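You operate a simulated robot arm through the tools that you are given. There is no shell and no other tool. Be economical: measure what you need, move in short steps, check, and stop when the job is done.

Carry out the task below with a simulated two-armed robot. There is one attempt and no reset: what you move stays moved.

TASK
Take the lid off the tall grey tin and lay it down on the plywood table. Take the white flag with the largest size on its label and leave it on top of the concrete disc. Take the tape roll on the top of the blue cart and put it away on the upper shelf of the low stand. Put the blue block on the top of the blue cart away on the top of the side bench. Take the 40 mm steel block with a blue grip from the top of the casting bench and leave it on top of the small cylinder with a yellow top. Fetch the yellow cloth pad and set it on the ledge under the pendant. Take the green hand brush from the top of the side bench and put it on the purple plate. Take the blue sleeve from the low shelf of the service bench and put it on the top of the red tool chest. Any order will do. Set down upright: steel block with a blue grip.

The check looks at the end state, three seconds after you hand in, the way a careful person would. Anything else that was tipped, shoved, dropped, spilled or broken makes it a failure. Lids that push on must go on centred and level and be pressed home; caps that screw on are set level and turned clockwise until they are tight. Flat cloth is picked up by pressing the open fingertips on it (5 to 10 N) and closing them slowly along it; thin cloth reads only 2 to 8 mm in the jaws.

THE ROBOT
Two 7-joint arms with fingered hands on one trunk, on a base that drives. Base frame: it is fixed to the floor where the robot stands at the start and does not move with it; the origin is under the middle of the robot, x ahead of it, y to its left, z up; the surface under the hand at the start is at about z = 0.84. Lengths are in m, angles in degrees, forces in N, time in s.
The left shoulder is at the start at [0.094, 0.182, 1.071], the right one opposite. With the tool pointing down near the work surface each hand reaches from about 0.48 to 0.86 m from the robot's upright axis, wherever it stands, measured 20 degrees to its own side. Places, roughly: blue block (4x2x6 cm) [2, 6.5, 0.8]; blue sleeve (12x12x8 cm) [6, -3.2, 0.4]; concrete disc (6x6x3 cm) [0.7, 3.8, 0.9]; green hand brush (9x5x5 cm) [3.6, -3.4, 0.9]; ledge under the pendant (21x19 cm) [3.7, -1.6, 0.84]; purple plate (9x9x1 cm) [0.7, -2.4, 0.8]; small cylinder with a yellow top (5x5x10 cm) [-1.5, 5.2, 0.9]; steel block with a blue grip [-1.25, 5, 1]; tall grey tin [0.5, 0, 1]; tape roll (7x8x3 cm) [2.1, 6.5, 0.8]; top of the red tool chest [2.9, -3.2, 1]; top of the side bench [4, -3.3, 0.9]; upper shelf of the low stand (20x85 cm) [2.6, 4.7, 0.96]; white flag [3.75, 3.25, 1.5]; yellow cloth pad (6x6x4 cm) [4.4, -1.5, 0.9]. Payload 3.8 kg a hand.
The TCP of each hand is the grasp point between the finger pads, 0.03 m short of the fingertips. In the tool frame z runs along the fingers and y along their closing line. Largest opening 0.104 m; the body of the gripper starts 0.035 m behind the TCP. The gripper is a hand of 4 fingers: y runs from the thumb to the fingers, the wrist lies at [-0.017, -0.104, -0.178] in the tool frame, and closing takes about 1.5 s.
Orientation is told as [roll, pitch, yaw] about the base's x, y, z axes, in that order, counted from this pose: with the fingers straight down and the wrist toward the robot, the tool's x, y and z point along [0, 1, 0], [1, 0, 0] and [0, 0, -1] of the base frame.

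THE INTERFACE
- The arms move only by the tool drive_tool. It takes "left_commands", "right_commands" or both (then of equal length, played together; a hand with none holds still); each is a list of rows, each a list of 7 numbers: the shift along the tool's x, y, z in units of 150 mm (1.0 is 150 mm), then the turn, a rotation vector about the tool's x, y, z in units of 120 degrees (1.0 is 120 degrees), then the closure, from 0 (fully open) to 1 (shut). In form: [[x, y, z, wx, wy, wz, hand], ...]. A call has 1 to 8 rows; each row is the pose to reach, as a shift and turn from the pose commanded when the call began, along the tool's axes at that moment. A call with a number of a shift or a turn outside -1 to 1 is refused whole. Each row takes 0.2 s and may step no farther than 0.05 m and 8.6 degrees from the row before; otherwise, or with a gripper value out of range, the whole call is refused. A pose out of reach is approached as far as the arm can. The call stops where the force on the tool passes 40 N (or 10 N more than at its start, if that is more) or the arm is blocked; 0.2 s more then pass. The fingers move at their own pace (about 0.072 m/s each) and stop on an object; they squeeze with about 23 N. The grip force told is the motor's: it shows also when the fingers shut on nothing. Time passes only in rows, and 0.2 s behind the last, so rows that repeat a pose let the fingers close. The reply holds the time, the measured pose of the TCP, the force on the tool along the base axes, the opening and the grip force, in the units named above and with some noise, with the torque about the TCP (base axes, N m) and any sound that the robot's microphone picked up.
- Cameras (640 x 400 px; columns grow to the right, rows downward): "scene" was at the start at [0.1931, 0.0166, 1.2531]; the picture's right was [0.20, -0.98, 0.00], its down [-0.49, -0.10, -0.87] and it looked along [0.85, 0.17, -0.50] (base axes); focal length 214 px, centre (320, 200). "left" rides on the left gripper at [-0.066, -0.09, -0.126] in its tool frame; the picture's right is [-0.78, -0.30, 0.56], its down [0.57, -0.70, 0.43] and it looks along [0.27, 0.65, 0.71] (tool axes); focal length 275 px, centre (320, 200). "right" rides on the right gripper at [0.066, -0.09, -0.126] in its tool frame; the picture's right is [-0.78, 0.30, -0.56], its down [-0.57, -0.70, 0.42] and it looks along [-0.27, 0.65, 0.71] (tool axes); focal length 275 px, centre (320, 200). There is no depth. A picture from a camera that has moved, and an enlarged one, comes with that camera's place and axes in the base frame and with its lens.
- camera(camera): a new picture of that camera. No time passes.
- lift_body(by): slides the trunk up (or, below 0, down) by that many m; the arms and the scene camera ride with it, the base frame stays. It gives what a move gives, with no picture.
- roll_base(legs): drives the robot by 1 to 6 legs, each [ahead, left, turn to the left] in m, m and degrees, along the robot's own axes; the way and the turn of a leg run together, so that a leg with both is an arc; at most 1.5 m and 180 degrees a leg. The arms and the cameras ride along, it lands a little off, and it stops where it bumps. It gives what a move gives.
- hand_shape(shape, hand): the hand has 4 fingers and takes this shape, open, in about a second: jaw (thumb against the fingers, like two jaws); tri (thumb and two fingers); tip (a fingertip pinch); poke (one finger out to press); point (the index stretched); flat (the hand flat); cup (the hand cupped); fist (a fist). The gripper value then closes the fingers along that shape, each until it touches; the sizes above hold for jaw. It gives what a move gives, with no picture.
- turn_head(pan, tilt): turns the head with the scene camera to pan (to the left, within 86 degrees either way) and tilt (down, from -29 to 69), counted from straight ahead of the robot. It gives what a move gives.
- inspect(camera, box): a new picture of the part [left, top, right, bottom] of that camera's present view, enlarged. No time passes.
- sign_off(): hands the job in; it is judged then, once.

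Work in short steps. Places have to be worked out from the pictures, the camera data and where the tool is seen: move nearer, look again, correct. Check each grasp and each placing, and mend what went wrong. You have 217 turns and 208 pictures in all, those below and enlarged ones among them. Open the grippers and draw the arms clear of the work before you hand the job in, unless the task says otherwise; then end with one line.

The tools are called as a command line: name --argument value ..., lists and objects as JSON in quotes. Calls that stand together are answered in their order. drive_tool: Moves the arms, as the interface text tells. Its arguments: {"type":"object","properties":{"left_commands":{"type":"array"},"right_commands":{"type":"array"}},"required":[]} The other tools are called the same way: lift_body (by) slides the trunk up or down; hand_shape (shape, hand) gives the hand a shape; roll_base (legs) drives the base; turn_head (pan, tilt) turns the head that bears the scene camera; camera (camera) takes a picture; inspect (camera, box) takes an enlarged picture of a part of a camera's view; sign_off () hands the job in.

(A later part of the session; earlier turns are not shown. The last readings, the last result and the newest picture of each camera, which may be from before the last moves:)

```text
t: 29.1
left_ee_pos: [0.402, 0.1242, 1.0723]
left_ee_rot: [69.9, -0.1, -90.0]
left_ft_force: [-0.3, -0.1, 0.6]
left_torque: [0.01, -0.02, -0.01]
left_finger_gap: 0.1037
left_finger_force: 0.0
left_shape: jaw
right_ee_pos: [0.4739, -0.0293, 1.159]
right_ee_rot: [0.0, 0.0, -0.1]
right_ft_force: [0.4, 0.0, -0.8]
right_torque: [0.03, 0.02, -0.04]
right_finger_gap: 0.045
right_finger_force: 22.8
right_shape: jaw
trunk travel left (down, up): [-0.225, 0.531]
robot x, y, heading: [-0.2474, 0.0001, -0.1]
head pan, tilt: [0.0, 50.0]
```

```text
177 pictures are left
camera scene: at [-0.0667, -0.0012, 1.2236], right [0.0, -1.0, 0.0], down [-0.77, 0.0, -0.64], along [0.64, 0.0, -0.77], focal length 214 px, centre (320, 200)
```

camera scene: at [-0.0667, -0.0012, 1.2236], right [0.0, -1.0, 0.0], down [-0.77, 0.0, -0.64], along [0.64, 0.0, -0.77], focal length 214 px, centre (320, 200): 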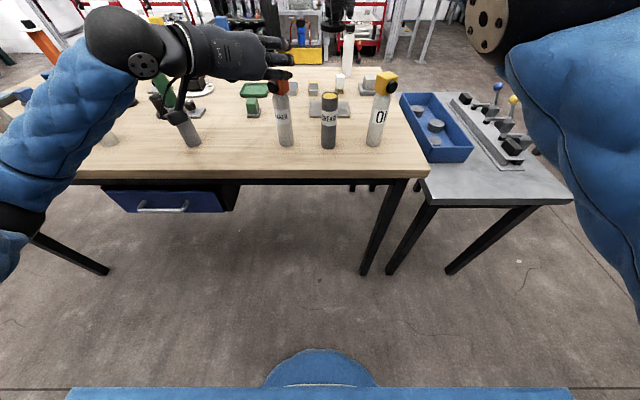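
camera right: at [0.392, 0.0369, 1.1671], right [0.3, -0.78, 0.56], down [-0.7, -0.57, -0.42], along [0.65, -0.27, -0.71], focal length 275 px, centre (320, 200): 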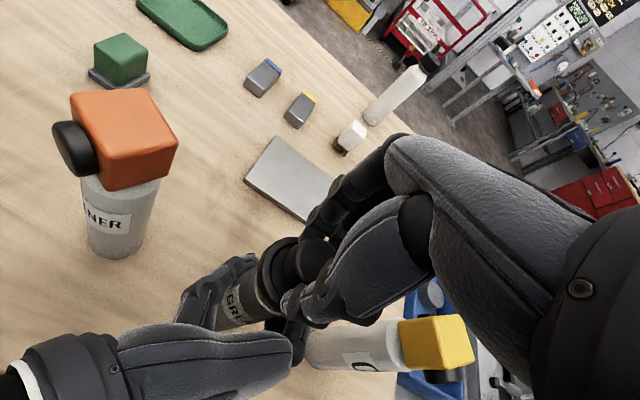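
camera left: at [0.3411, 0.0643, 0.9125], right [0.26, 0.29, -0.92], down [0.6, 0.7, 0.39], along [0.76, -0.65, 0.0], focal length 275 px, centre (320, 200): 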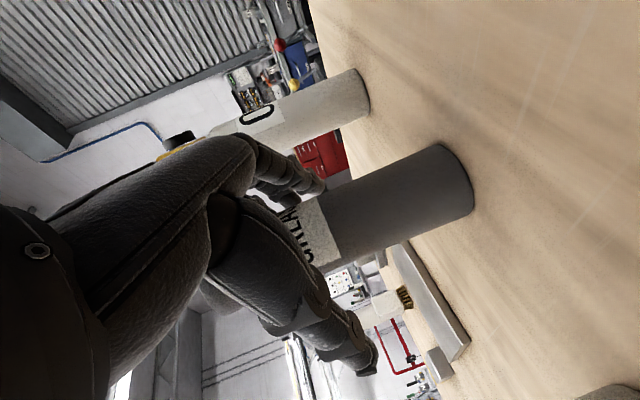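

I bring the left arm back to its neutral pose, away from the table.

drive_tool --left_commands '[[0.2, 0, -0.15, 0, 0, 0, 0], [0.4, 0, -0.3, 0, 0, 0, 0], [0.6, -0.1, -0.5, 0, 0.06, 0, 0], [0.64, -0.35, -0.59, 0, 0.12, 0, 0], [0.64, -0.65, -0.59, 0, 0.1667, 0, 0], [0.64, -0.95, -0.59, 0, 0.1667, 0, 0]]'

drive_tool --left_commands '[[0, 0, 0, 0.04, -0.04, -0.04, 0], [0, 0, 0, 0.08, -0.08, -0.08, 0], [0, 0, 0, 0.12, -0.12, -0.12, 0], [0, 0, 0, 0.16, -0.16, -0.16, 0], [0, 0, 0, 0.2, -0.2, -0.2, 0], [0, 0, 0, 0.24, -0.24, -0.24, 0], [0, 0, 0, 0.28, -0.28, -0.28, 0], [0, 0, 0, 0.32, -0.32, -0.32, 0]]'

drive_tool --left_commands '[[0, 0, 0, 0.04, -0.04, -0.04, 0], [0, 0, 0, 0.08, -0.08, -0.08, 0], [0, 0, 0, 0.12, -0.12, -0.12, 0], [0, 0, 0, 0.16, -0.16, -0.16, 0], [0, 0, 0, 0.2, -0.2, -0.2, 0], [0, 0, 0, 0.24, -0.24, -0.24, 0], [0, 0, 0, 0.257, -0.257, -0.257, 0]]'

roll_base --legs '[[0, 0.25, 0]]'

camera --camera "scene"

camera --camera "right"

```text
t: 30.5
left_ee_pos: [0.3517, 0.2674, 1.193]
left_ee_rot: [90.0, -0.1, -90.1]
left_ft_force: [0.3, 1.3, -0.2]
left_torque: [0.01, 0.0, -0.02]
left_finger_gap: 0.1037
left_finger_force: 0.2
left_shape: jaw
right_ee_pos: [0.4747, -0.0283, 1.158]
right_ee_rot: [0.0, -0.1, -0.2]
right_ft_force: [-0.6, -0.2, -0.2]
right_torque: [0.0, -0.01, -0.02]
right_finger_gap: 0.045
right_finger_force: 22.9
right_shape: jaw
trunk travel left (down, up): [-0.225, 0.531]
robot x, y, heading: [-0.2467, -0.0028, 0.1]
head pan, tilt: [0.0, 50.0]
```

```text
t: 32.3
left_ee_pos: [0.3536, 0.2673, 1.1916]
left_ee_rot: [39.1, -19.1, -39.2]
left_ft_force: [0.4, -0.5, -0.6]
left_torque: [-0.01, 0.01, 0.01]
left_finger_gap: 0.1039
left_finger_force: 0.0
left_shape: jaw
right_ee_pos: [0.475, -0.0289, 1.1595]
right_ee_rot: [-0.1, 0.0, -0.1]
right_ft_force: [0.2, -0.3, -0.1]
right_torque: [0.0, 0.0, 0.01]
right_finger_gap: 0.0451
right_finger_force: 23.1
right_shape: jaw
trunk travel left (down, up): [-0.225, 0.531]
robot x, y, heading: [-0.2461, -0.0017, -0.1]
head pan, tilt: [0.0, 50.0]
```

```text
t: 33.9
left_ee_pos: [0.3534, 0.2671, 1.1909]
left_ee_rot: [-0.2, 0.2, 0.1]
left_ft_force: [-0.3, -0.3, 0.3]
left_torque: [0.02, 0.0, 0.0]
left_finger_gap: 0.1038
left_finger_force: 0.0
left_shape: jaw
right_ee_pos: [0.4744, -0.0297, 1.1593]
right_ee_rot: [0.1, 0.0, -0.2]
right_ft_force: [-0.3, 0.2, 0.2]
right_torque: [-0.02, -0.01, -0.01]
right_finger_gap: 0.0451
right_finger_force: 23.1
right_shape: jaw
trunk travel left (down, up): [-0.225, 0.531]
robot x, y, heading: [-0.2524, -0.0004, -0.2]
head pan, tilt: [0.0, 50.0]
```

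```text
t: 35.7
left_ee_pos: [0.3509, 0.5182, 1.192]
left_ee_rot: [-0.1, 0.1, 0.4]
left_ft_force: [0.1, 0.3, -0.5]
left_torque: [0.0, -0.03, 0.02]
left_finger_gap: 0.104
left_finger_force: 0.1
left_shape: jaw
right_ee_pos: [0.4753, 0.2221, 1.1591]
right_ee_rot: [-0.1, 0.0, 0.2]
right_ft_force: [0.3, 0.5, -0.7]
right_torque: [-0.02, 0.0, -0.02]
right_finger_gap: 0.0453
right_finger_force: 23.2
right_shape: jaw
trunk travel left (down, up): [-0.225, 0.531]
robot x, y, heading: [-0.2451, 0.245, 0.0]
head pan, tilt: [0.0, 50.0]
```

```text
176 pictures are left
camera scene: at [-0.0668, 0.2468, 1.2235], right [0.0, -1.0, 0.0], down [-0.77, 0.0, -0.64], along [0.64, 0.0, -0.77], focal length 214 px, centre (320, 200)
```

scene: 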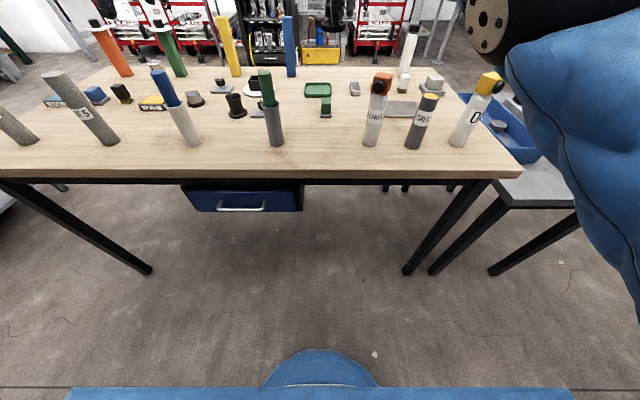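

```text
175 pictures are left
camera right: at [0.3835, 0.287, 1.2845], right [0.3, -0.77, 0.56], down [-0.7, -0.58, -0.42], along [0.65, -0.26, -0.71], focal length 275 px, centre (320, 200)
```

right: 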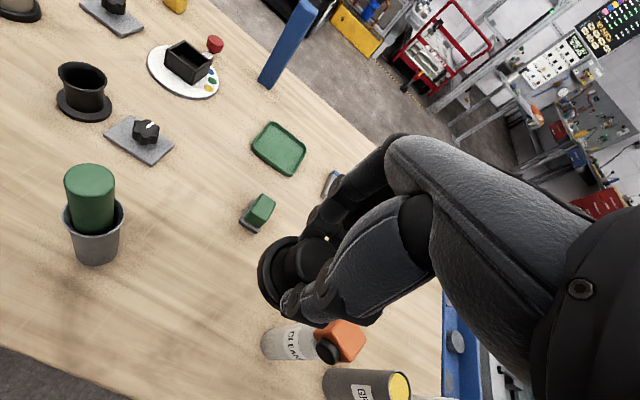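

The lid hangs level and the spot (0.475, 0.23) is clear. I lower the lid to the table.

drive_tool --right_commands '[[0.05, 0, 0.25, 0, 0, 0, 1], [0.07, 0, 0.5, 0, 0, 0, 1], [0.07, 0, 0.75, 0, 0, 0, 1], [0.07, 0, 1, 0, 0, 0, 1]]'

drive_tool --right_commands '[[0, 0, 0.2, 0, 0, 0, 1], [0, 0, 0.4, 0, 0, 0, 1], [0, 0, 0.55, 0, 0, 0, 1], [0, 0, 0.62, 0, 0, 0, 1], [0, 0, 0.62, 0, 0, 0, 1]]'

inspect --camera "scene" --box '[220, 60, 420, 200]'

```text
t: 36.7
left_ee_pos: [0.3511, 0.5173, 1.1915]
left_ee_rot: [0.0, 0.1, 0.2]
left_ft_force: [0.0, 0.2, -0.1]
left_torque: [0.02, 0.03, -0.01]
left_finger_gap: 0.1038
left_finger_force: 0.0
left_shape: jaw
right_ee_pos: [0.5126, 0.2467, 1.0171]
right_ee_rot: [0.1, 0.1, 0.3]
right_ft_force: [0.8, 0.6, -0.1]
right_torque: [0.02, -0.01, 0.02]
right_finger_gap: 0.0448
right_finger_force: 22.6
right_shape: jaw
right hand out of reach, approached as far as the arm can: row 1, 2, 3, 4
trunk travel left (down, up): [-0.225, 0.531]
robot x, y, heading: [-0.2446, 0.2426, 0.1]
head pan, tilt: [0.0, 50.0]
```

```text
t: 37.9
left_ee_pos: [0.3511, 0.5167, 1.1927]
left_ee_rot: [-0.1, 0.2, 0.3]
left_ft_force: [0.5, -0.8, -0.3]
left_torque: [0.02, -0.02, 0.03]
left_finger_gap: 0.1034
left_finger_force: 0.1
left_shape: jaw
right_ee_pos: [0.5229, 0.253, 0.925]
right_ee_rot: [-0.2, 0.1, 0.3]
right_ft_force: [0.1, 0.5, -0.8]
right_torque: [-0.02, 0.0, 0.0]
right_finger_gap: 0.045
right_finger_force: 23.0
right_shape: jaw
right hand out of reach, approached as far as the arm can: row 1, 2, 3, 4, 5
trunk travel left (down, up): [-0.225, 0.531]
robot x, y, heading: [-0.2485, 0.2457, 0.3]
head pan, tilt: [0.0, 50.0]
```

```text
2.86 times, centred on (320, 130) of scene
camera zoom: at [-0.0668, 0.2458, 1.2236], right [0.0, -1.0, 0.0], down [-0.77, 0.0, -0.64], along [0.64, 0.0, -0.77], focal length 613 px, centre (320, 400)
```

zoom: 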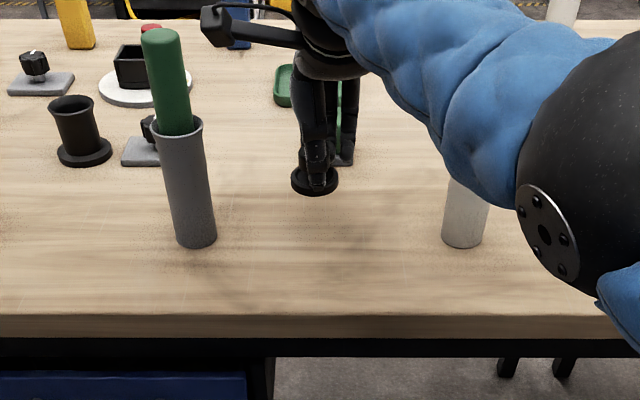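

The lid is about 2–3 cm above the table and the arm is at its reach limit, so I lower the trunk gently.

lift_body --by -0.018

inspect --camera "scene" --box '[280, 100, 360, 150]'

```text
t: 38.6
left_ee_pos: [0.3498, 0.5164, 1.1762]
left_ee_rot: [0.0, 0.0, 0.2]
left_ft_force: [-0.1, -0.1, 1.4]
left_torque: [0.0, -0.01, 0.01]
left_finger_gap: 0.1037
left_finger_force: 0.1
left_shape: jaw
right_ee_pos: [0.5258, 0.251, 0.8977]
right_ee_rot: [-0.1, 0.9, 0.2]
right_ft_force: [-0.4, -0.2, -0.4]
right_torque: [0.01, 0.02, 0.02]
right_finger_gap: 0.0452
right_finger_force: 22.7
right_shape: jaw
trunk travel left (down, up): [-0.207, 0.549]
robot x, y, heading: [-0.2502, 0.2479, -0.1]
head pan, tilt: [0.0, 50.0]
```

```text
8.00 times, centred on (320, 125) of scene
camera zoom: at [-0.059, 0.2456, 1.2052], right [0.0, -1.0, 0.0], down [-0.77, 0.0, -0.64], along [0.64, 0.0, -0.77], focal length 1716 px, centre (320, 800)
```

zoom: 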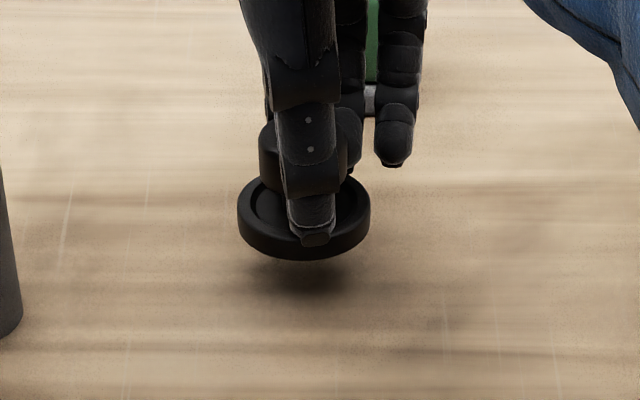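

There is still a little gap, as the shadow shows. I lower further in small steps.

lift_body --by -0.008

inspect --camera "scene" --box '[280, 100, 360, 150]'

```text
t: 39.2
left_ee_pos: [0.3505, 0.5173, 1.1685]
left_ee_rot: [-0.1, 0.0, 0.2]
left_ft_force: [-0.4, -0.1, -0.5]
left_torque: [-0.01, 0.0, -0.03]
left_finger_gap: 0.104
left_finger_force: 0.1
left_shape: jaw
right_ee_pos: [0.5287, 0.2527, 0.8873]
right_ee_rot: [-0.1, 1.3, 0.2]
right_ft_force: [-0.7, 1.3, -0.4]
right_torque: [-0.04, -0.01, -0.01]
right_finger_gap: 0.0453
right_finger_force: 23.3
right_shape: jaw
trunk travel left (down, up): [-0.199, 0.557]
robot x, y, heading: [-0.2475, 0.2478, 0.3]
head pan, tilt: [0.0, 50.0]
```

```text
8.00 times, centred on (320, 125) of scene
camera zoom: at [-0.0543, 0.2457, 1.1968], right [0.0, -1.0, 0.0], down [-0.77, 0.0, -0.64], along [0.64, 0.0, -0.77], focal length 1716 px, centre (320, 800)
```

zoom: 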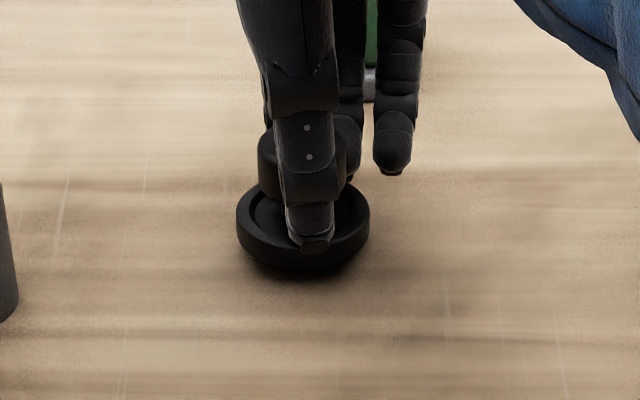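

Almost touching now, so another 5 mm.

lift_body --by -0.005

inspect --camera "scene" --box '[280, 100, 360, 150]'

```text
t: 39.7
left_ee_pos: [0.3518, 0.5174, 1.1605]
left_ee_rot: [0.0, 0.0, 0.3]
left_ft_force: [-0.4, 0.2, 0.0]
left_torque: [0.0, -0.01, -0.04]
left_finger_gap: 0.1039
left_finger_force: 0.1
left_shape: jaw
right_ee_pos: [0.5298, 0.2531, 0.8826]
right_ee_rot: [-0.2, 1.6, 0.0]
right_ft_force: [-0.9, -0.5, 0.3]
right_torque: [0.02, 0.01, 0.03]
right_finger_gap: 0.045
right_finger_force: 22.9
right_shape: jaw
trunk travel left (down, up): [-0.194, 0.562]
robot x, y, heading: [-0.2485, 0.2446, 0.3]
head pan, tilt: [0.0, 50.0]
```

```text
8.00 times, centred on (320, 125) of scene
camera zoom: at [-0.0516, 0.2457, 1.1915], right [0.0, -1.0, 0.0], down [-0.77, 0.0, -0.64], along [0.64, 0.0, -0.77], focal length 1716 px, centre (320, 800)
```

zoom: 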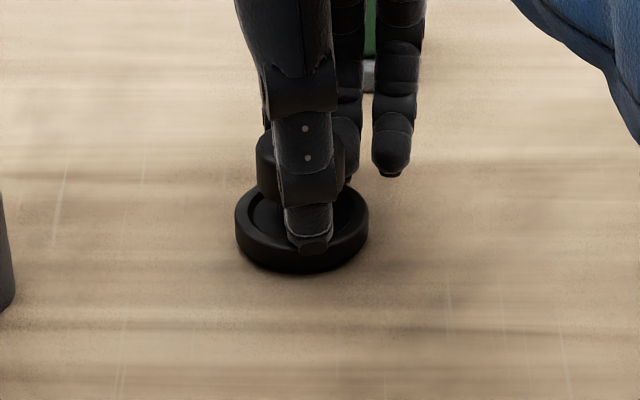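

Within 1–2 mm of the table. I lower 3 mm more, then open the fingers.

lift_body --by -0.003

drive_tool --right_commands '[[0, 0, 0, 0, 0, 0, 0.8], [0, 0, 0, 0, 0, 0, 0.6], [0, 0, 0, 0, 0, 0, 0.4], [0, 0, 0, 0, 0, 0, 0.2], [0, 0, 0, 0, 0, 0, 0], [0, 0, 0, 0, 0, 0, 0], [0, 0, 0, 0, 0, 0, 0]]'

inspect --camera "scene" --box '[280, 100, 360, 150]'

```text
t: 40.2
left_ee_pos: [0.3511, 0.5171, 1.158]
left_ee_rot: [0.0, 0.2, 0.2]
left_ft_force: [-0.5, 0.2, -0.1]
left_torque: [0.01, -0.02, -0.03]
left_finger_gap: 0.1037
left_finger_force: 0.0
left_shape: jaw
right_ee_pos: [0.5308, 0.2541, 0.879]
right_ee_rot: [-0.2, 1.6, 0.2]
right_ft_force: [-1.0, -0.2, 0.6]
right_torque: [0.01, 0.06, 0.02]
right_finger_gap: 0.045
right_finger_force: 23.1
right_shape: jaw
trunk travel left (down, up): [-0.191, 0.565]
robot x, y, heading: [-0.2493, 0.2456, 0.2]
head pan, tilt: [0.0, 50.0]
```

```text
t: 41.8
left_ee_pos: [0.3512, 0.5166, 1.1573]
left_ee_rot: [0.0, 0.2, 0.3]
left_ft_force: [0.5, 0.3, 0.4]
left_torque: [0.01, 0.0, -0.03]
left_finger_gap: 0.1039
left_finger_force: 0.1
left_shape: jaw
right_ee_pos: [0.5313, 0.2532, 0.878]
right_ee_rot: [-0.1, 1.6, 0.2]
right_ft_force: [-0.3, 0.6, -0.1]
right_torque: [0.0, 0.0, 0.01]
right_finger_gap: 0.1036
right_finger_force: 0.1
right_shape: jaw
trunk travel left (down, up): [-0.191, 0.565]
robot x, y, heading: [-0.2506, 0.2497, 0.1]
head pan, tilt: [0.0, 50.0]
```

```text
8.00 times, centred on (320, 125) of scene
camera zoom: at [-0.0495, 0.2458, 1.1883], right [0.0, -1.0, 0.0], down [-0.77, 0.0, -0.64], along [0.64, 0.0, -0.77], focal length 1716 px, centre (320, 800)
```

zoom: 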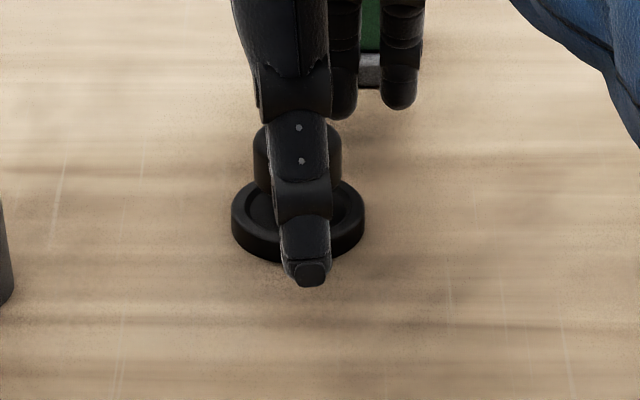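

The lid lies flat on the plywood. I raise the trunk straight up to clear it, then look around for the drive.

lift_body --by 0.25

turn_head --pan 60 --tilt 15

camera --camera "scene"

turn_head --pan 0 --tilt 10

camera --camera "scene"

turn_head --pan -60 --tilt 15

camera --camera "scene"

```text
t: 44.4
left_ee_pos: [0.3515, 0.517, 1.4081]
left_ee_rot: [-0.1, 0.0, 0.3]
left_ft_force: [0.2, -0.1, -0.1]
left_torque: [0.0, 0.02, 0.01]
left_finger_gap: 0.1035
left_finger_force: 0.1
left_shape: jaw
right_ee_pos: [0.4802, 0.2533, 1.2575]
right_ee_rot: [-0.2, -9.0, 0.2]
right_ft_force: [0.2, 0.5, -0.2]
right_torque: [-0.02, -0.02, 0.02]
right_finger_gap: 0.1034
right_finger_force: 0.1
right_shape: jaw
trunk travel left (down, up): [-0.441, 0.315]
robot x, y, heading: [-0.2482, 0.2478, -0.0]
head pan, tilt: [0.0, 50.0]
```

```text
t: 45.7
left_ee_pos: [0.3514, 0.5169, 1.4073]
left_ee_rot: [0.1, 0.1, 0.2]
left_ft_force: [-0.7, 0.6, -0.5]
left_torque: [0.0, 0.02, 0.01]
left_finger_gap: 0.1039
left_finger_force: 0.0
left_shape: jaw
right_ee_pos: [0.4795, 0.2536, 1.259]
right_ee_rot: [-0.2, -9.0, 0.2]
right_ft_force: [-0.6, 0.3, 0.1]
right_torque: [-0.01, -0.03, 0.01]
right_finger_gap: 0.1036
right_finger_force: 0.1
right_shape: jaw
trunk travel left (down, up): [-0.441, 0.315]
robot x, y, heading: [-0.2451, 0.246, 0.4]
head pan, tilt: [60.0, 15.0]
```

```text
169 pictures are left
camera scene: at [-0.1717, 0.3262, 1.4966], right [0.87, -0.5, 0.0], down [-0.13, -0.23, -0.97], along [0.48, 0.84, -0.26], focal length 214 px, centre (320, 200)
```

scene: 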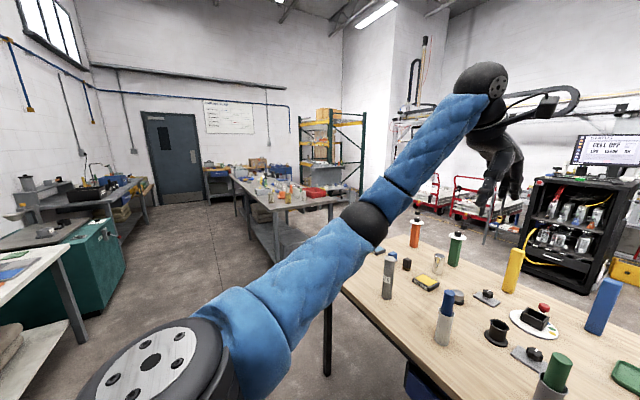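

```text
t: 47.0
left_ee_pos: [0.3512, 0.5159, 1.4087]
left_ee_rot: [-0.1, 0.1, 0.2]
left_ft_force: [-0.6, -0.5, 0.4]
left_torque: [0.03, 0.02, -0.01]
left_finger_gap: 0.1038
left_finger_force: 0.0
left_shape: jaw
right_ee_pos: [0.4805, 0.2542, 1.2581]
right_ee_rot: [-0.2, -9.0, 0.1]
right_ft_force: [-0.1, 0.8, -0.5]
right_torque: [-0.03, 0.01, -0.01]
right_finger_gap: 0.1035
right_finger_force: 0.1
right_shape: jaw
trunk travel left (down, up): [-0.441, 0.315]
robot x, y, heading: [-0.2484, 0.2473, 0.1]
head pan, tilt: [0.0, 10.0]
```

```text
168 pictures are left
camera scene: at [-0.1251, 0.2456, 1.5048], right [0.0, -1.0, 0.0], down [-0.17, 0.0, -0.98], along [0.98, 0.0, -0.17], focal length 214 px, centre (320, 200)
```

scene: 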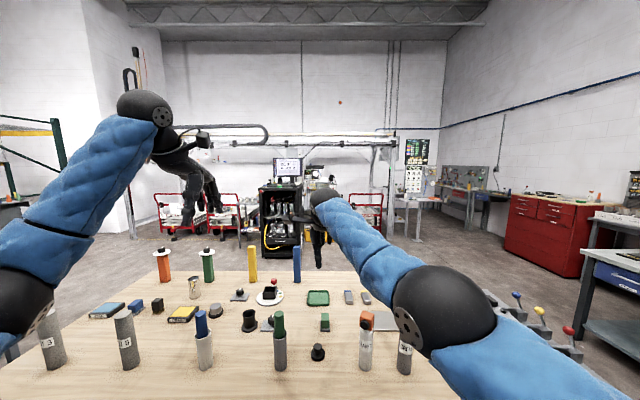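

```text
t: 48.3
left_ee_pos: [0.3511, 0.5163, 1.408]
left_ee_rot: [0.0, 0.1, 0.3]
left_ft_force: [-0.2, -0.9, 0.9]
left_torque: [0.0, 0.0, -0.01]
left_finger_gap: 0.1038
left_finger_force: 0.1
left_shape: jaw
right_ee_pos: [0.4814, 0.2537, 1.2584]
right_ee_rot: [-0.2, -9.0, 0.1]
right_ft_force: [-0.2, 0.0, -0.4]
right_torque: [0.01, 0.01, 0.0]
right_finger_gap: 0.1038
right_finger_force: 0.0
right_shape: jaw
trunk travel left (down, up): [-0.441, 0.315]
robot x, y, heading: [-0.2491, 0.2466, 0.3]
head pan, tilt: [-60.0, 15.0]
```

```text
167 pictures are left
camera scene: at [-0.171, 0.1645, 1.4967], right [-0.86, -0.5, 0.0], down [-0.13, 0.22, -0.97], along [0.49, -0.83, -0.26], focal length 214 px, centre (320, 200)
```

scene: 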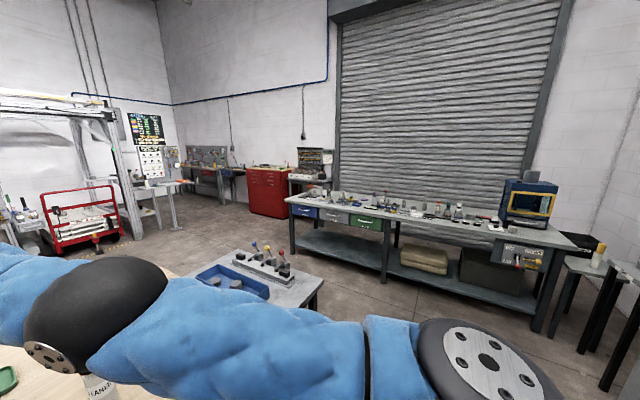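

The layout is clear: I'll do the left side first (casting bench, cart, stand, flag), then the right side. I back off, turn left and drive up the aisle at x≈-0.35.

roll_base --legs '[[-0.15, 0, 0], [0, 0, 90]]'

drive_tool --right_commands '[[-0.3, 0, 0, 0.05, 0, 0, 0], [-0.6, 0, -0.1, 0.075, 0, 0, 0], [-0.9, 0, -0.2, 0.075, 0, 0, 0], [-1, 0, -0.3, 0.075, 0, 0, 0]]'

turn_head --pan 0 --tilt 15

camera --camera "scene"

```text
t: 53.5
left_ee_pos: [-0.6734, 0.8431, 1.4078]
left_ee_rot: [0.0, 0.1, 90.7]
left_ft_force: [0.3, -0.1, -0.7]
left_torque: [0.0, -0.01, -0.02]
left_finger_gap: 0.1036
left_finger_force: 0.0
left_shape: jaw
right_ee_pos: [-0.411, 0.9735, 1.2578]
right_ee_rot: [-0.2, -9.0, 90.6]
right_ft_force: [-0.9, 0.0, -0.4]
right_torque: [-0.03, -0.02, -0.01]
right_finger_gap: 0.1039
right_finger_force: 0.1
right_shape: jaw
trunk travel left (down, up): [-0.441, 0.315]
robot x, y, heading: [-0.3995, 0.2446, 90.8]
head pan, tilt: [-60.0, 15.0]
```

```text
t: 54.5
left_ee_pos: [-0.6752, 0.842, 1.4077]
left_ee_rot: [0.0, 0.2, 90.9]
left_ft_force: [0.2, -0.2, 0.6]
left_torque: [0.02, 0.06, 0.0]
left_finger_gap: 0.104
left_finger_force: 0.1
left_shape: jaw
right_ee_pos: [-0.2637, 0.9701, 1.3057]
right_ee_rot: [-0.1, 0.0, 90.6]
right_ft_force: [-1.0, 0.1, -0.3]
right_torque: [-0.04, -0.03, 0.02]
right_finger_gap: 0.1035
right_finger_force: 0.1
right_shape: jaw
right hand out of reach, approached as far as the arm can: row 1, 2, 4
trunk travel left (down, up): [-0.441, 0.315]
robot x, y, heading: [-0.4005, 0.2465, 90.7]
head pan, tilt: [-60.0, 15.0]
```

```text
t: 55.8
left_ee_pos: [-0.6736, 0.8433, 1.409]
left_ee_rot: [0.0, 0.1, 90.8]
left_ft_force: [-0.3, -0.9, -0.5]
left_torque: [0.01, 0.01, -0.02]
left_finger_gap: 0.1038
left_finger_force: 0.1
left_shape: jaw
right_ee_pos: [-0.2645, 0.9721, 1.3054]
right_ee_rot: [-0.2, 0.0, 90.7]
right_ft_force: [0.1, -0.2, 0.2]
right_torque: [-0.02, 0.01, 0.03]
right_finger_gap: 0.1037
right_finger_force: 0.0
right_shape: jaw
trunk travel left (down, up): [-0.441, 0.315]
robot x, y, heading: [-0.4007, 0.2465, 90.8]
head pan, tilt: [0.0, 15.0]
```

```text
166 pictures are left
camera scene: at [-0.4008, 0.3693, 1.4966], right [1.0, 0.01, 0.0], down [0.0, -0.26, -0.97], along [-0.01, 0.97, -0.26], focal length 214 px, centre (320, 200)
```

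scene: 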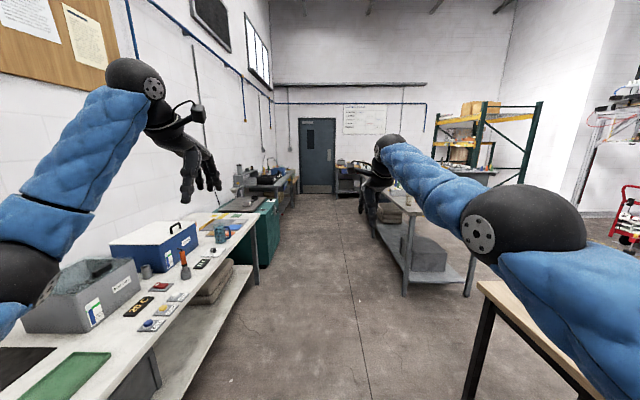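

The aisle is clear. I drive 2.9 m up it.

roll_base --legs '[[1.45, -0.1, -0.8], [1.45, 0, 0]]'

turn_head --pan 30 --tilt 25

camera --camera "scene"

turn_head --pan -60 --tilt 25

camera --camera "scene"

```text
t: 69.8
left_ee_pos: [-0.5086, 3.7381, 1.4085]
left_ee_rot: [-0.1, 0.1, 88.9]
left_ft_force: [0.1, 0.2, -0.4]
left_torque: [0.0, -0.03, 0.02]
left_finger_gap: 0.1037
left_finger_force: 0.1
left_shape: jaw
right_ee_pos: [-0.0933, 3.8532, 1.3055]
right_ee_rot: [-0.2, 0.1, 88.7]
right_ft_force: [0.4, 0.8, -1.6]
right_torque: [0.01, 0.01, -0.01]
right_finger_gap: 0.1036
right_finger_force: 0.1
right_shape: jaw
trunk travel left (down, up): [-0.441, 0.315]
robot x, y, heading: [-0.2518, 3.135, 88.8]
head pan, tilt: [0.0, 15.0]
```

```text
t: 70.7
left_ee_pos: [-0.5096, 3.7377, 1.4082]
left_ee_rot: [0.0, 0.1, 88.9]
left_ft_force: [-0.2, -0.7, -0.7]
left_torque: [-0.01, -0.02, 0.02]
left_finger_gap: 0.104
left_finger_force: 0.1
left_shape: jaw
right_ee_pos: [-0.0935, 3.8526, 1.3045]
right_ee_rot: [-0.2, 0.2, 88.7]
right_ft_force: [0.9, 1.1, -0.5]
right_torque: [0.03, -0.01, 0.03]
right_finger_gap: 0.1036
right_finger_force: 0.0
right_shape: jaw
trunk travel left (down, up): [-0.441, 0.315]
robot x, y, heading: [-0.2541, 3.1316, 88.5]
head pan, tilt: [30.0, 25.0]
```

```text
165 pictures are left
camera scene: at [-0.2972, 3.243, 1.4804], right [0.88, 0.48, 0.0], down [0.2, -0.37, -0.91], along [-0.44, 0.79, -0.42], focal length 214 px, centre (320, 200)
```

scene: 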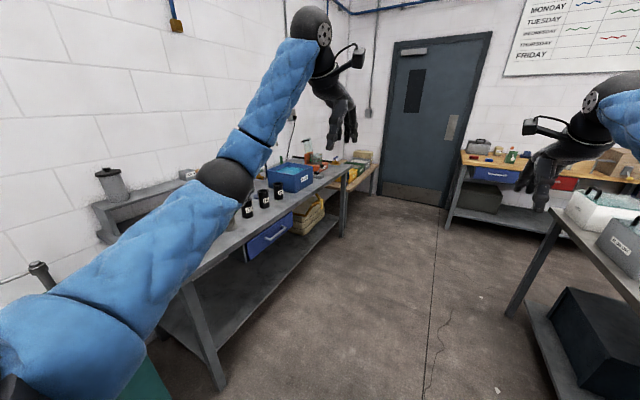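

```text
t: 72.4
left_ee_pos: [-0.5072, 3.7383, 1.4075]
left_ee_rot: [-0.1, 0.1, 88.9]
left_ft_force: [0.6, 0.4, 0.1]
left_torque: [0.02, -0.03, -0.02]
left_finger_gap: 0.1038
left_finger_force: 0.1
left_shape: jaw
right_ee_pos: [-0.0938, 3.8515, 1.305]
right_ee_rot: [-0.2, 0.1, 88.7]
right_ft_force: [-0.6, -0.1, 0.3]
right_torque: [0.01, 0.02, -0.03]
right_finger_gap: 0.1037
right_finger_force: 0.1
right_shape: jaw
trunk travel left (down, up): [-0.441, 0.315]
robot x, y, heading: [-0.2523, 3.1336, 88.8]
head pan, tilt: [-60.0, 25.0]
```

```text
164 pictures are left
camera scene: at [-0.1722, 3.2067, 1.4804], right [0.48, -0.88, 0.0], down [-0.37, -0.2, -0.91], along [0.79, 0.44, -0.42], focal length 214 px, centre (320, 200)
```

scene: 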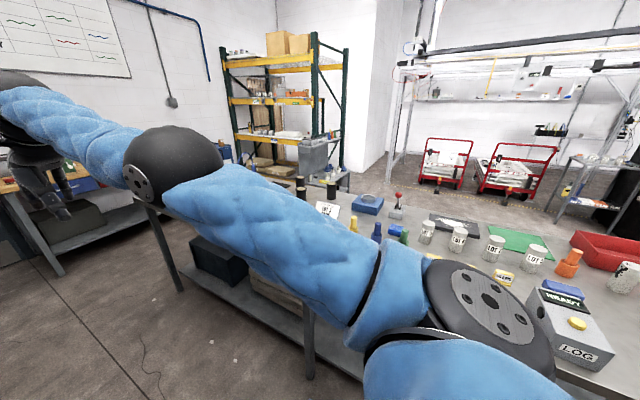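

The casting bench front edge is at x≈-1.1, running y 3.5–5.3. I drive to y≈4.95, turn to face it and look.

roll_base --legs '[[1.0, 0, 0], [0.82, 0, 0], [0, 0, 91.2]]'

turn_head --pan 0 --tilt 35

camera --camera "scene"

```text
t: 85.5
left_ee_pos: [-0.8085, 4.7284, 1.4076]
left_ee_rot: [0.0, 0.0, 178.2]
left_ft_force: [-0.8, 0.5, -0.1]
left_torque: [0.04, 0.03, -0.02]
left_finger_gap: 0.1038
left_finger_force: 0.0
left_shape: jaw
right_ee_pos: [-0.9195, 5.1448, 1.3052]
right_ee_rot: [-0.2, 0.0, 178.0]
right_ft_force: [-0.6, -0.4, 0.2]
right_torque: [-0.05, 0.01, 0.02]
right_finger_gap: 0.1036
right_finger_force: 0.0
right_shape: jaw
trunk travel left (down, up): [-0.441, 0.315]
robot x, y, heading: [-0.1993, 4.9801, 178.1]
head pan, tilt: [-60.0, 25.0]
```

```text
t: 86.8
left_ee_pos: [-0.8085, 4.7302, 1.4085]
left_ee_rot: [0.0, 0.0, 178.2]
left_ft_force: [-0.2, 0.3, -0.4]
left_torque: [0.0, -0.02, 0.0]
left_finger_gap: 0.1039
left_finger_force: 0.1
left_shape: jaw
right_ee_pos: [-0.9184, 5.146, 1.3055]
right_ee_rot: [-0.2, 0.0, 178.1]
right_ft_force: [1.0, 1.1, 0.0]
right_torque: [-0.03, 0.0, -0.01]
right_finger_gap: 0.1035
right_finger_force: 0.0
right_shape: jaw
trunk travel left (down, up): [-0.441, 0.315]
robot x, y, heading: [-0.2002, 4.9757, 178.0]
head pan, tilt: [0.0, 35.0]
```

```text
163 pictures are left
camera scene: at [-0.32, 4.9812, 1.4647], right [0.03, 1.0, 0.0], down [0.57, -0.02, -0.82], along [-0.82, 0.03, -0.57], focal length 214 px, centre (320, 200)
```

scene: 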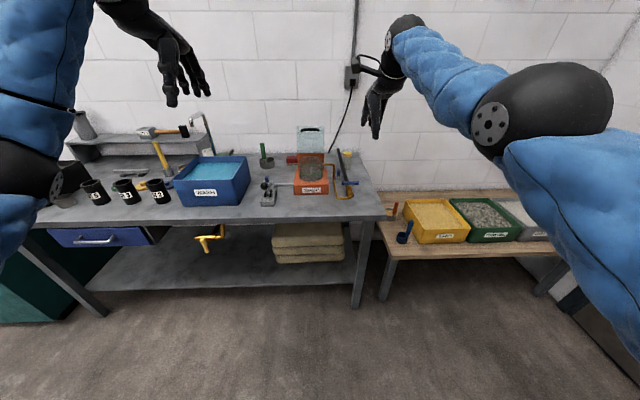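

I enlarge the bench area to find the steel block with the blue grip and the yellow-topped cylinder.

inspect --camera "scene" --box '[230, 110, 390, 220]'

```text
3.64 times, centred on (310, 165) of scene
camera zoom: at [-0.32, 4.9812, 1.4647], right [0.03, 1.0, 0.0], down [0.57, -0.02, -0.82], along [-0.82, 0.03, -0.57], focal length 780 px, centre (356, 327)
```

zoom: 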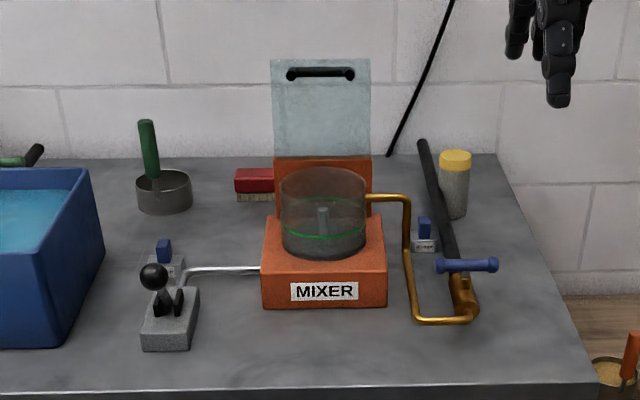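

There are two blue-grip blocks with labels, so I move closer to read the sizes.

roll_base --legs '[[0.45, 0, 2]]'

turn_head --pan 0 --tilt 45

camera --camera "scene"

inspect --camera "scene" --box '[220, 120, 420, 245]'

```text
t: 89.5
left_ee_pos: [-1.2557, 4.7191, 1.4089]
left_ee_rot: [0.0, 0.1, 179.9]
left_ft_force: [-1.6, -0.7, -0.6]
left_torque: [0.01, 0.01, 0.0]
left_finger_gap: 0.1039
left_finger_force: 0.0
left_shape: jaw
right_ee_pos: [-1.3775, 5.1309, 1.3053]
right_ee_rot: [-0.3, 0.1, 179.8]
right_ft_force: [-0.5, -0.4, -0.9]
right_torque: [0.0, -0.04, -0.02]
right_finger_gap: 0.1036
right_finger_force: 0.0
right_shape: jaw
trunk travel left (down, up): [-0.441, 0.315]
robot x, y, heading: [-0.6507, 4.9864, 179.9]
head pan, tilt: [0.0, 35.0]
```

```text
t: 90.3
left_ee_pos: [-1.2553, 4.718, 1.4091]
left_ee_rot: [0.1, 0.0, 180.0]
left_ft_force: [-0.6, 0.0, 0.6]
left_torque: [-0.02, 0.01, 0.0]
left_finger_gap: 0.1037
left_finger_force: 0.1
left_shape: jaw
right_ee_pos: [-1.3778, 5.1304, 1.3059]
right_ee_rot: [-0.2, 0.1, 179.8]
right_ft_force: [-0.5, -0.3, 0.5]
right_torque: [0.01, 0.01, 0.0]
right_finger_gap: 0.1037
right_finger_force: 0.0
right_shape: jaw
trunk travel left (down, up): [-0.441, 0.315]
robot x, y, heading: [-0.6547, 4.9882, 179.7]
head pan, tilt: [0.0, 45.0]
```

```text
161 pictures are left
camera scene: at [-0.768, 4.9852, 1.4499], right [0.0, 1.0, 0.0], down [0.71, 0.0, -0.71], along [-0.71, 0.0, -0.71], focal length 214 px, centre (320, 200)
```

scene: 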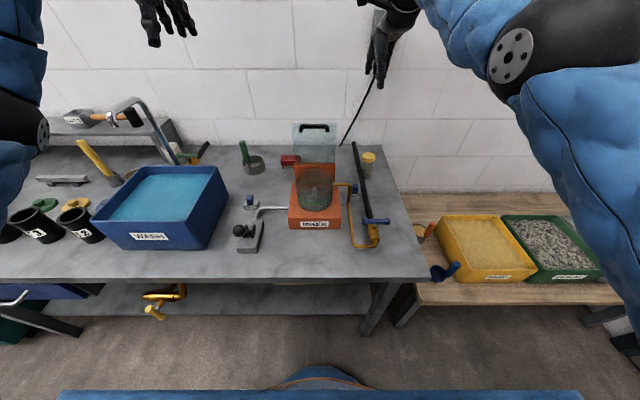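

```text
3.20 times, centred on (320, 182) of scene
camera zoom: at [-0.768, 4.9852, 1.4499], right [0.0, 1.0, 0.0], down [0.71, 0.0, -0.71], along [-0.71, 0.0, -0.71], focal length 686 px, centre (320, 256)
```

zoom: 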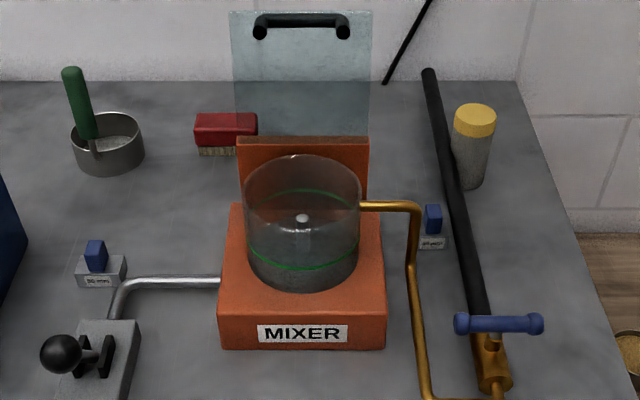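

inspect --camera "scene" --box '[340, 178, 372, 202]'

inspect --camera "scene" --box '[240, 188, 272, 212]'

camera --camera "right"

```text
16.00 times, centred on (356, 190) of scene
camera zoom: at [-0.768, 4.9852, 1.4499], right [0.0, 1.0, 0.0], down [0.71, 0.0, -0.71], along [-0.71, 0.0, -0.71], focal length 3432 px, centre (-256, 360)
```

zoom: 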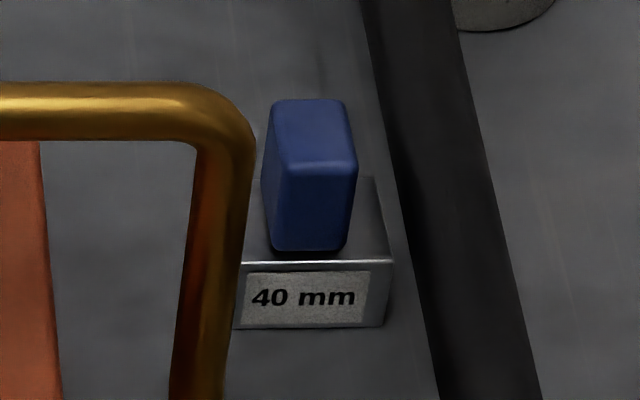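

```text
16.00 times, centred on (256, 200) of scene
camera zoom: at [-0.768, 4.9852, 1.4499], right [0.0, 1.0, 0.0], down [0.71, 0.0, -0.71], along [-0.71, 0.0, -0.71], focal length 3432 px, centre (1344, 200)
```

zoom: 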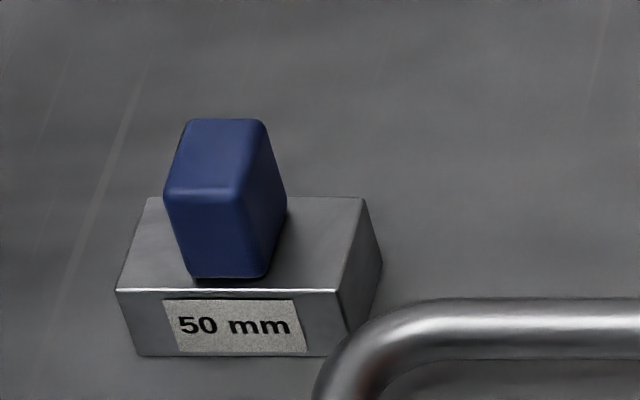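

```text
157 pictures are left
camera right: at [-1.2891, 5.0638, 1.431], right [-0.29, 0.78, 0.56], down [0.7, 0.57, -0.42], along [-0.65, 0.27, -0.71], focal length 275 px, centre (320, 200)
```

right: 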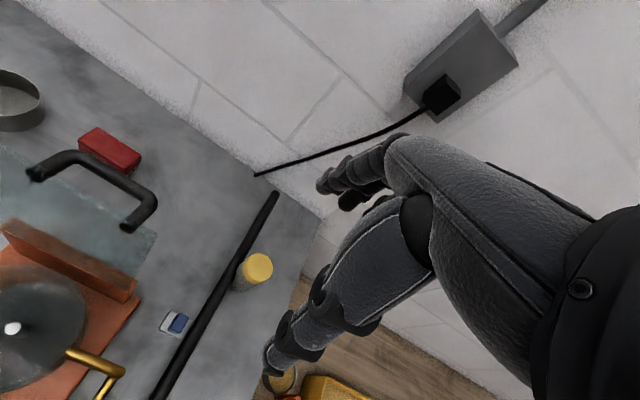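

The right one reads 40 mm, at about (-1.374, 5.119), grip centre z≈0.905. It stands between a bar (y≈5.15) and the mixer pipe (elbow ≈ (-1.286, 5.076, 1.0)), so I try a narrower hand shape.

hand_shape --hand "right" --shape "tip"

inspect --camera "scene" --box '[340, 0, 440, 110]'

camera --camera "right"

```text
t: 91.2
left_ee_pos: [-1.2554, 4.7175, 1.4084]
left_ee_rot: [0.0, 0.1, 179.9]
left_ft_force: [0.0, -0.7, 0.8]
left_torque: [0.0, 0.0, 0.02]
left_finger_gap: 0.1035
left_finger_force: 0.1
left_shape: jaw
right_ee_pos: [-1.3773, 5.1321, 1.305]
right_ee_rot: [-0.2, 0.1, 179.8]
right_ft_force: [0.0, 0.2, 0.5]
right_torque: [0.02, 0.02, -0.03]
right_finger_gap: 0.1039
right_finger_force: 0.1
right_shape: tip
trunk travel left (down, up): [-0.441, 0.315]
robot x, y, heading: [-0.6556, 4.9887, 180.2]
head pan, tilt: [0.0, 45.0]
```

```text
3.64 times, centred on (390, 55) of scene
camera zoom: at [-0.7682, 4.9852, 1.4498], right [0.0, 1.0, 0.0], down [0.71, 0.0, -0.71], along [-0.71, 0.0, -0.71], focal length 780 px, centre (66, 727)
```

zoom: 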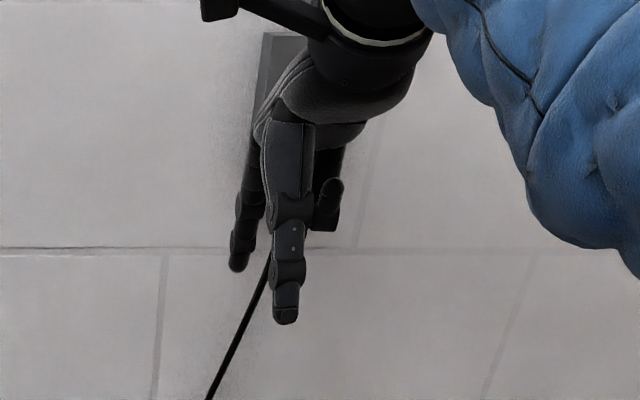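

```text
155 pictures are left
camera right: at [-1.2893, 5.0638, 1.4309], right [-0.29, 0.78, 0.56], down [0.7, 0.57, -0.42], along [-0.65, 0.27, -0.71], focal length 275 px, centre (320, 200)
```

right: 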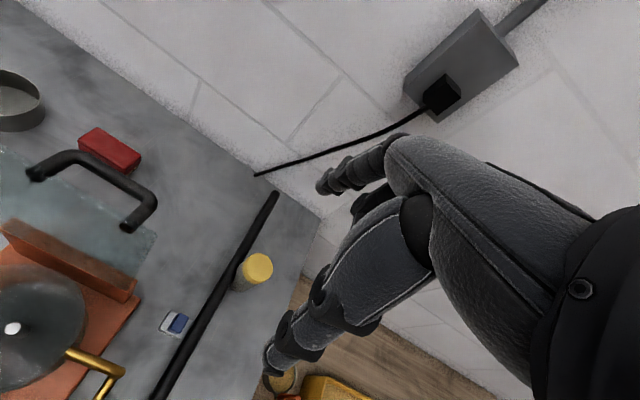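

In tip shape only the index and thumb reach down. I check the tri shape too.

hand_shape --hand "right" --shape "tri"

inspect --camera "scene" --box '[340, 0, 440, 110]'

hand_shape --hand "right" --shape "jaw"

inspect --camera "scene" --box '[340, 0, 440, 110]'

```text
t: 92.1
left_ee_pos: [-1.2549, 4.7197, 1.4081]
left_ee_rot: [0.0, 0.2, 179.9]
left_ft_force: [-0.6, 0.4, -0.2]
left_torque: [0.03, 0.0, -0.01]
left_finger_gap: 0.1036
left_finger_force: 0.0
left_shape: jaw
right_ee_pos: [-1.379, 5.1305, 1.3051]
right_ee_rot: [-0.1, 0.1, 179.7]
right_ft_force: [-0.3, -0.1, 0.4]
right_torque: [-0.02, -0.02, -0.02]
right_finger_gap: 0.1036
right_finger_force: 0.1
right_shape: tri
trunk travel left (down, up): [-0.441, 0.315]
robot x, y, heading: [-0.6512, 4.9846, 179.8]
head pan, tilt: [0.0, 45.0]
```

```text
3.64 times, centred on (390, 55) of scene
camera zoom: at [-0.7682, 4.9852, 1.4498], right [0.0, 1.0, 0.0], down [0.71, 0.0, -0.71], along [-0.71, 0.0, -0.71], focal length 780 px, centre (66, 727)
```

zoom: 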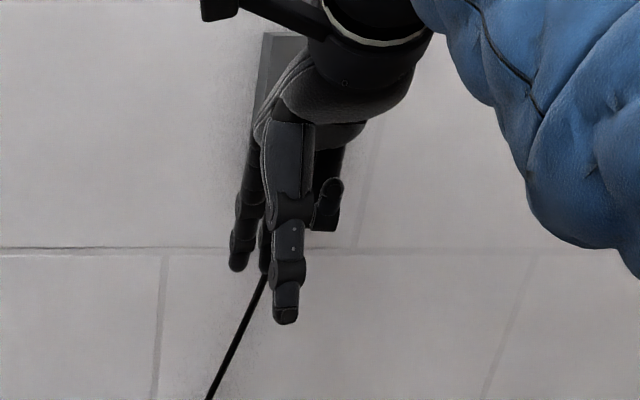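

```text
t: 93.0
left_ee_pos: [-1.2552, 4.7192, 1.4088]
left_ee_rot: [0.0, 0.2, 179.9]
left_ft_force: [0.6, -0.1, 0.3]
left_torque: [0.0, -0.03, 0.02]
left_finger_gap: 0.1037
left_finger_force: 0.0
left_shape: jaw
right_ee_pos: [-1.3771, 5.1315, 1.3044]
right_ee_rot: [-0.2, 0.1, 179.8]
right_ft_force: [0.8, 0.1, -0.4]
right_torque: [0.02, 0.0, 0.0]
right_finger_gap: 0.1036
right_finger_force: 0.0
right_shape: jaw
trunk travel left (down, up): [-0.441, 0.315]
robot x, y, heading: [-0.6515, 4.989, 179.9]
head pan, tilt: [0.0, 45.0]
```

```text
3.64 times, centred on (390, 55) of scene
camera zoom: at [-0.7682, 4.9852, 1.4498], right [0.0, 1.0, 0.0], down [0.71, 0.0, -0.71], along [-0.71, 0.0, -0.71], focal length 780 px, centre (66, 727)
```

zoom: 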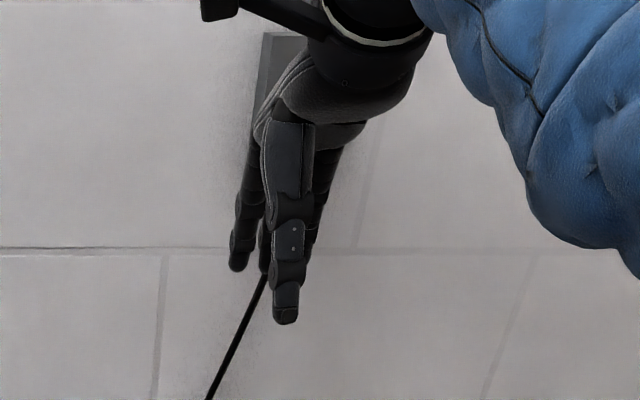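

Tri keeps two fingers plus the thumb, centred. I need the bar's height, so I move the right hand lower over the block and look from there.

hand_shape --hand "right" --shape "tri"

drive_tool --right_commands '[[0, 0, 0.3, 0, 0, 0, 0], [0.05, 0, 0.6, 0, 0, 0, 0], [0.1, 0, 0.9, 0, 0, 0, 0], [0.1, 0, 1, 0, 0, 0, 0], [0.1, 0, 1, 0, 0, 0, 0]]'

camera --camera "right"

inspect --camera "scene" --box '[300, 100, 420, 200]'

```text
t: 93.9
left_ee_pos: [-1.2554, 4.7191, 1.408]
left_ee_rot: [0.1, 0.2, 180.0]
left_ft_force: [-0.5, -0.5, -0.2]
left_torque: [-0.01, 0.01, 0.01]
left_finger_gap: 0.1037
left_finger_force: 0.0
left_shape: jaw
right_ee_pos: [-1.378, 5.13, 1.3053]
right_ee_rot: [-0.3, 0.1, 179.8]
right_ft_force: [0.5, -0.1, 0.6]
right_torque: [0.03, 0.02, 0.02]
right_finger_gap: 0.1039
right_finger_force: 0.1
right_shape: tri
trunk travel left (down, up): [-0.441, 0.315]
robot x, y, heading: [-0.6568, 4.9833, 179.8]
head pan, tilt: [0.0, 45.0]
```

```text
t: 95.1
left_ee_pos: [-1.2551, 4.7197, 1.4078]
left_ee_rot: [-0.1, 0.1, 180.0]
left_ft_force: [0.1, -0.7, 0.6]
left_torque: [-0.01, -0.01, -0.02]
left_finger_gap: 0.1038
left_finger_force: 0.0
left_shape: jaw
right_ee_pos: [-1.4042, 5.1114, 1.1576]
right_ee_rot: [-0.1, 0.1, 179.8]
right_ft_force: [0.2, 0.1, -0.4]
right_torque: [0.01, 0.03, 0.0]
right_finger_gap: 0.1035
right_finger_force: 0.0
right_shape: tri
right hand out of reach, approached as far as the arm can: row 1, 2, 3, 4, 5
trunk travel left (down, up): [-0.441, 0.315]
robot x, y, heading: [-0.6548, 4.988, 179.9]
head pan, tilt: [0.0, 45.0]
```

```text
152 pictures are left
camera right: at [-1.3157, 5.0446, 1.2833], right [-0.29, 0.77, 0.56], down [0.7, 0.57, -0.42], along [-0.65, 0.27, -0.71], focal length 275 px, centre (320, 200)
```

right: 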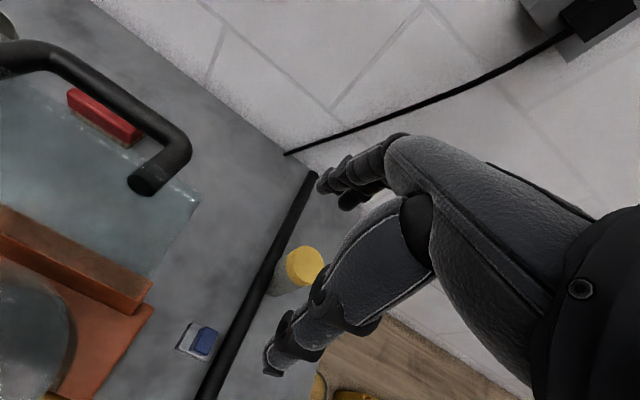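

```text
4.00 times, centred on (360, 150) of scene
camera zoom: at [-0.7681, 4.9851, 1.4499], right [0.0, 1.0, 0.0], down [0.71, 0.0, -0.71], along [-0.71, 0.0, -0.71], focal length 858 px, centre (160, 400)
```

zoom: 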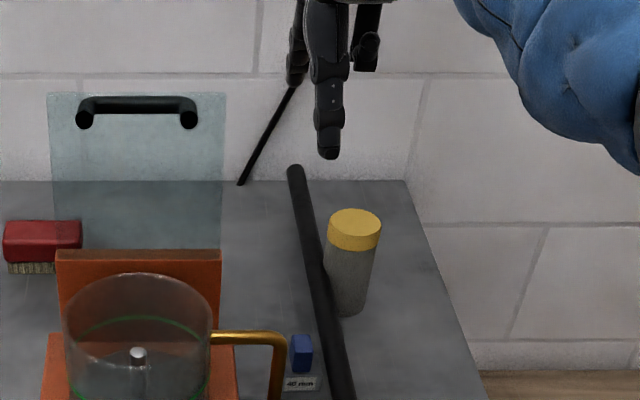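

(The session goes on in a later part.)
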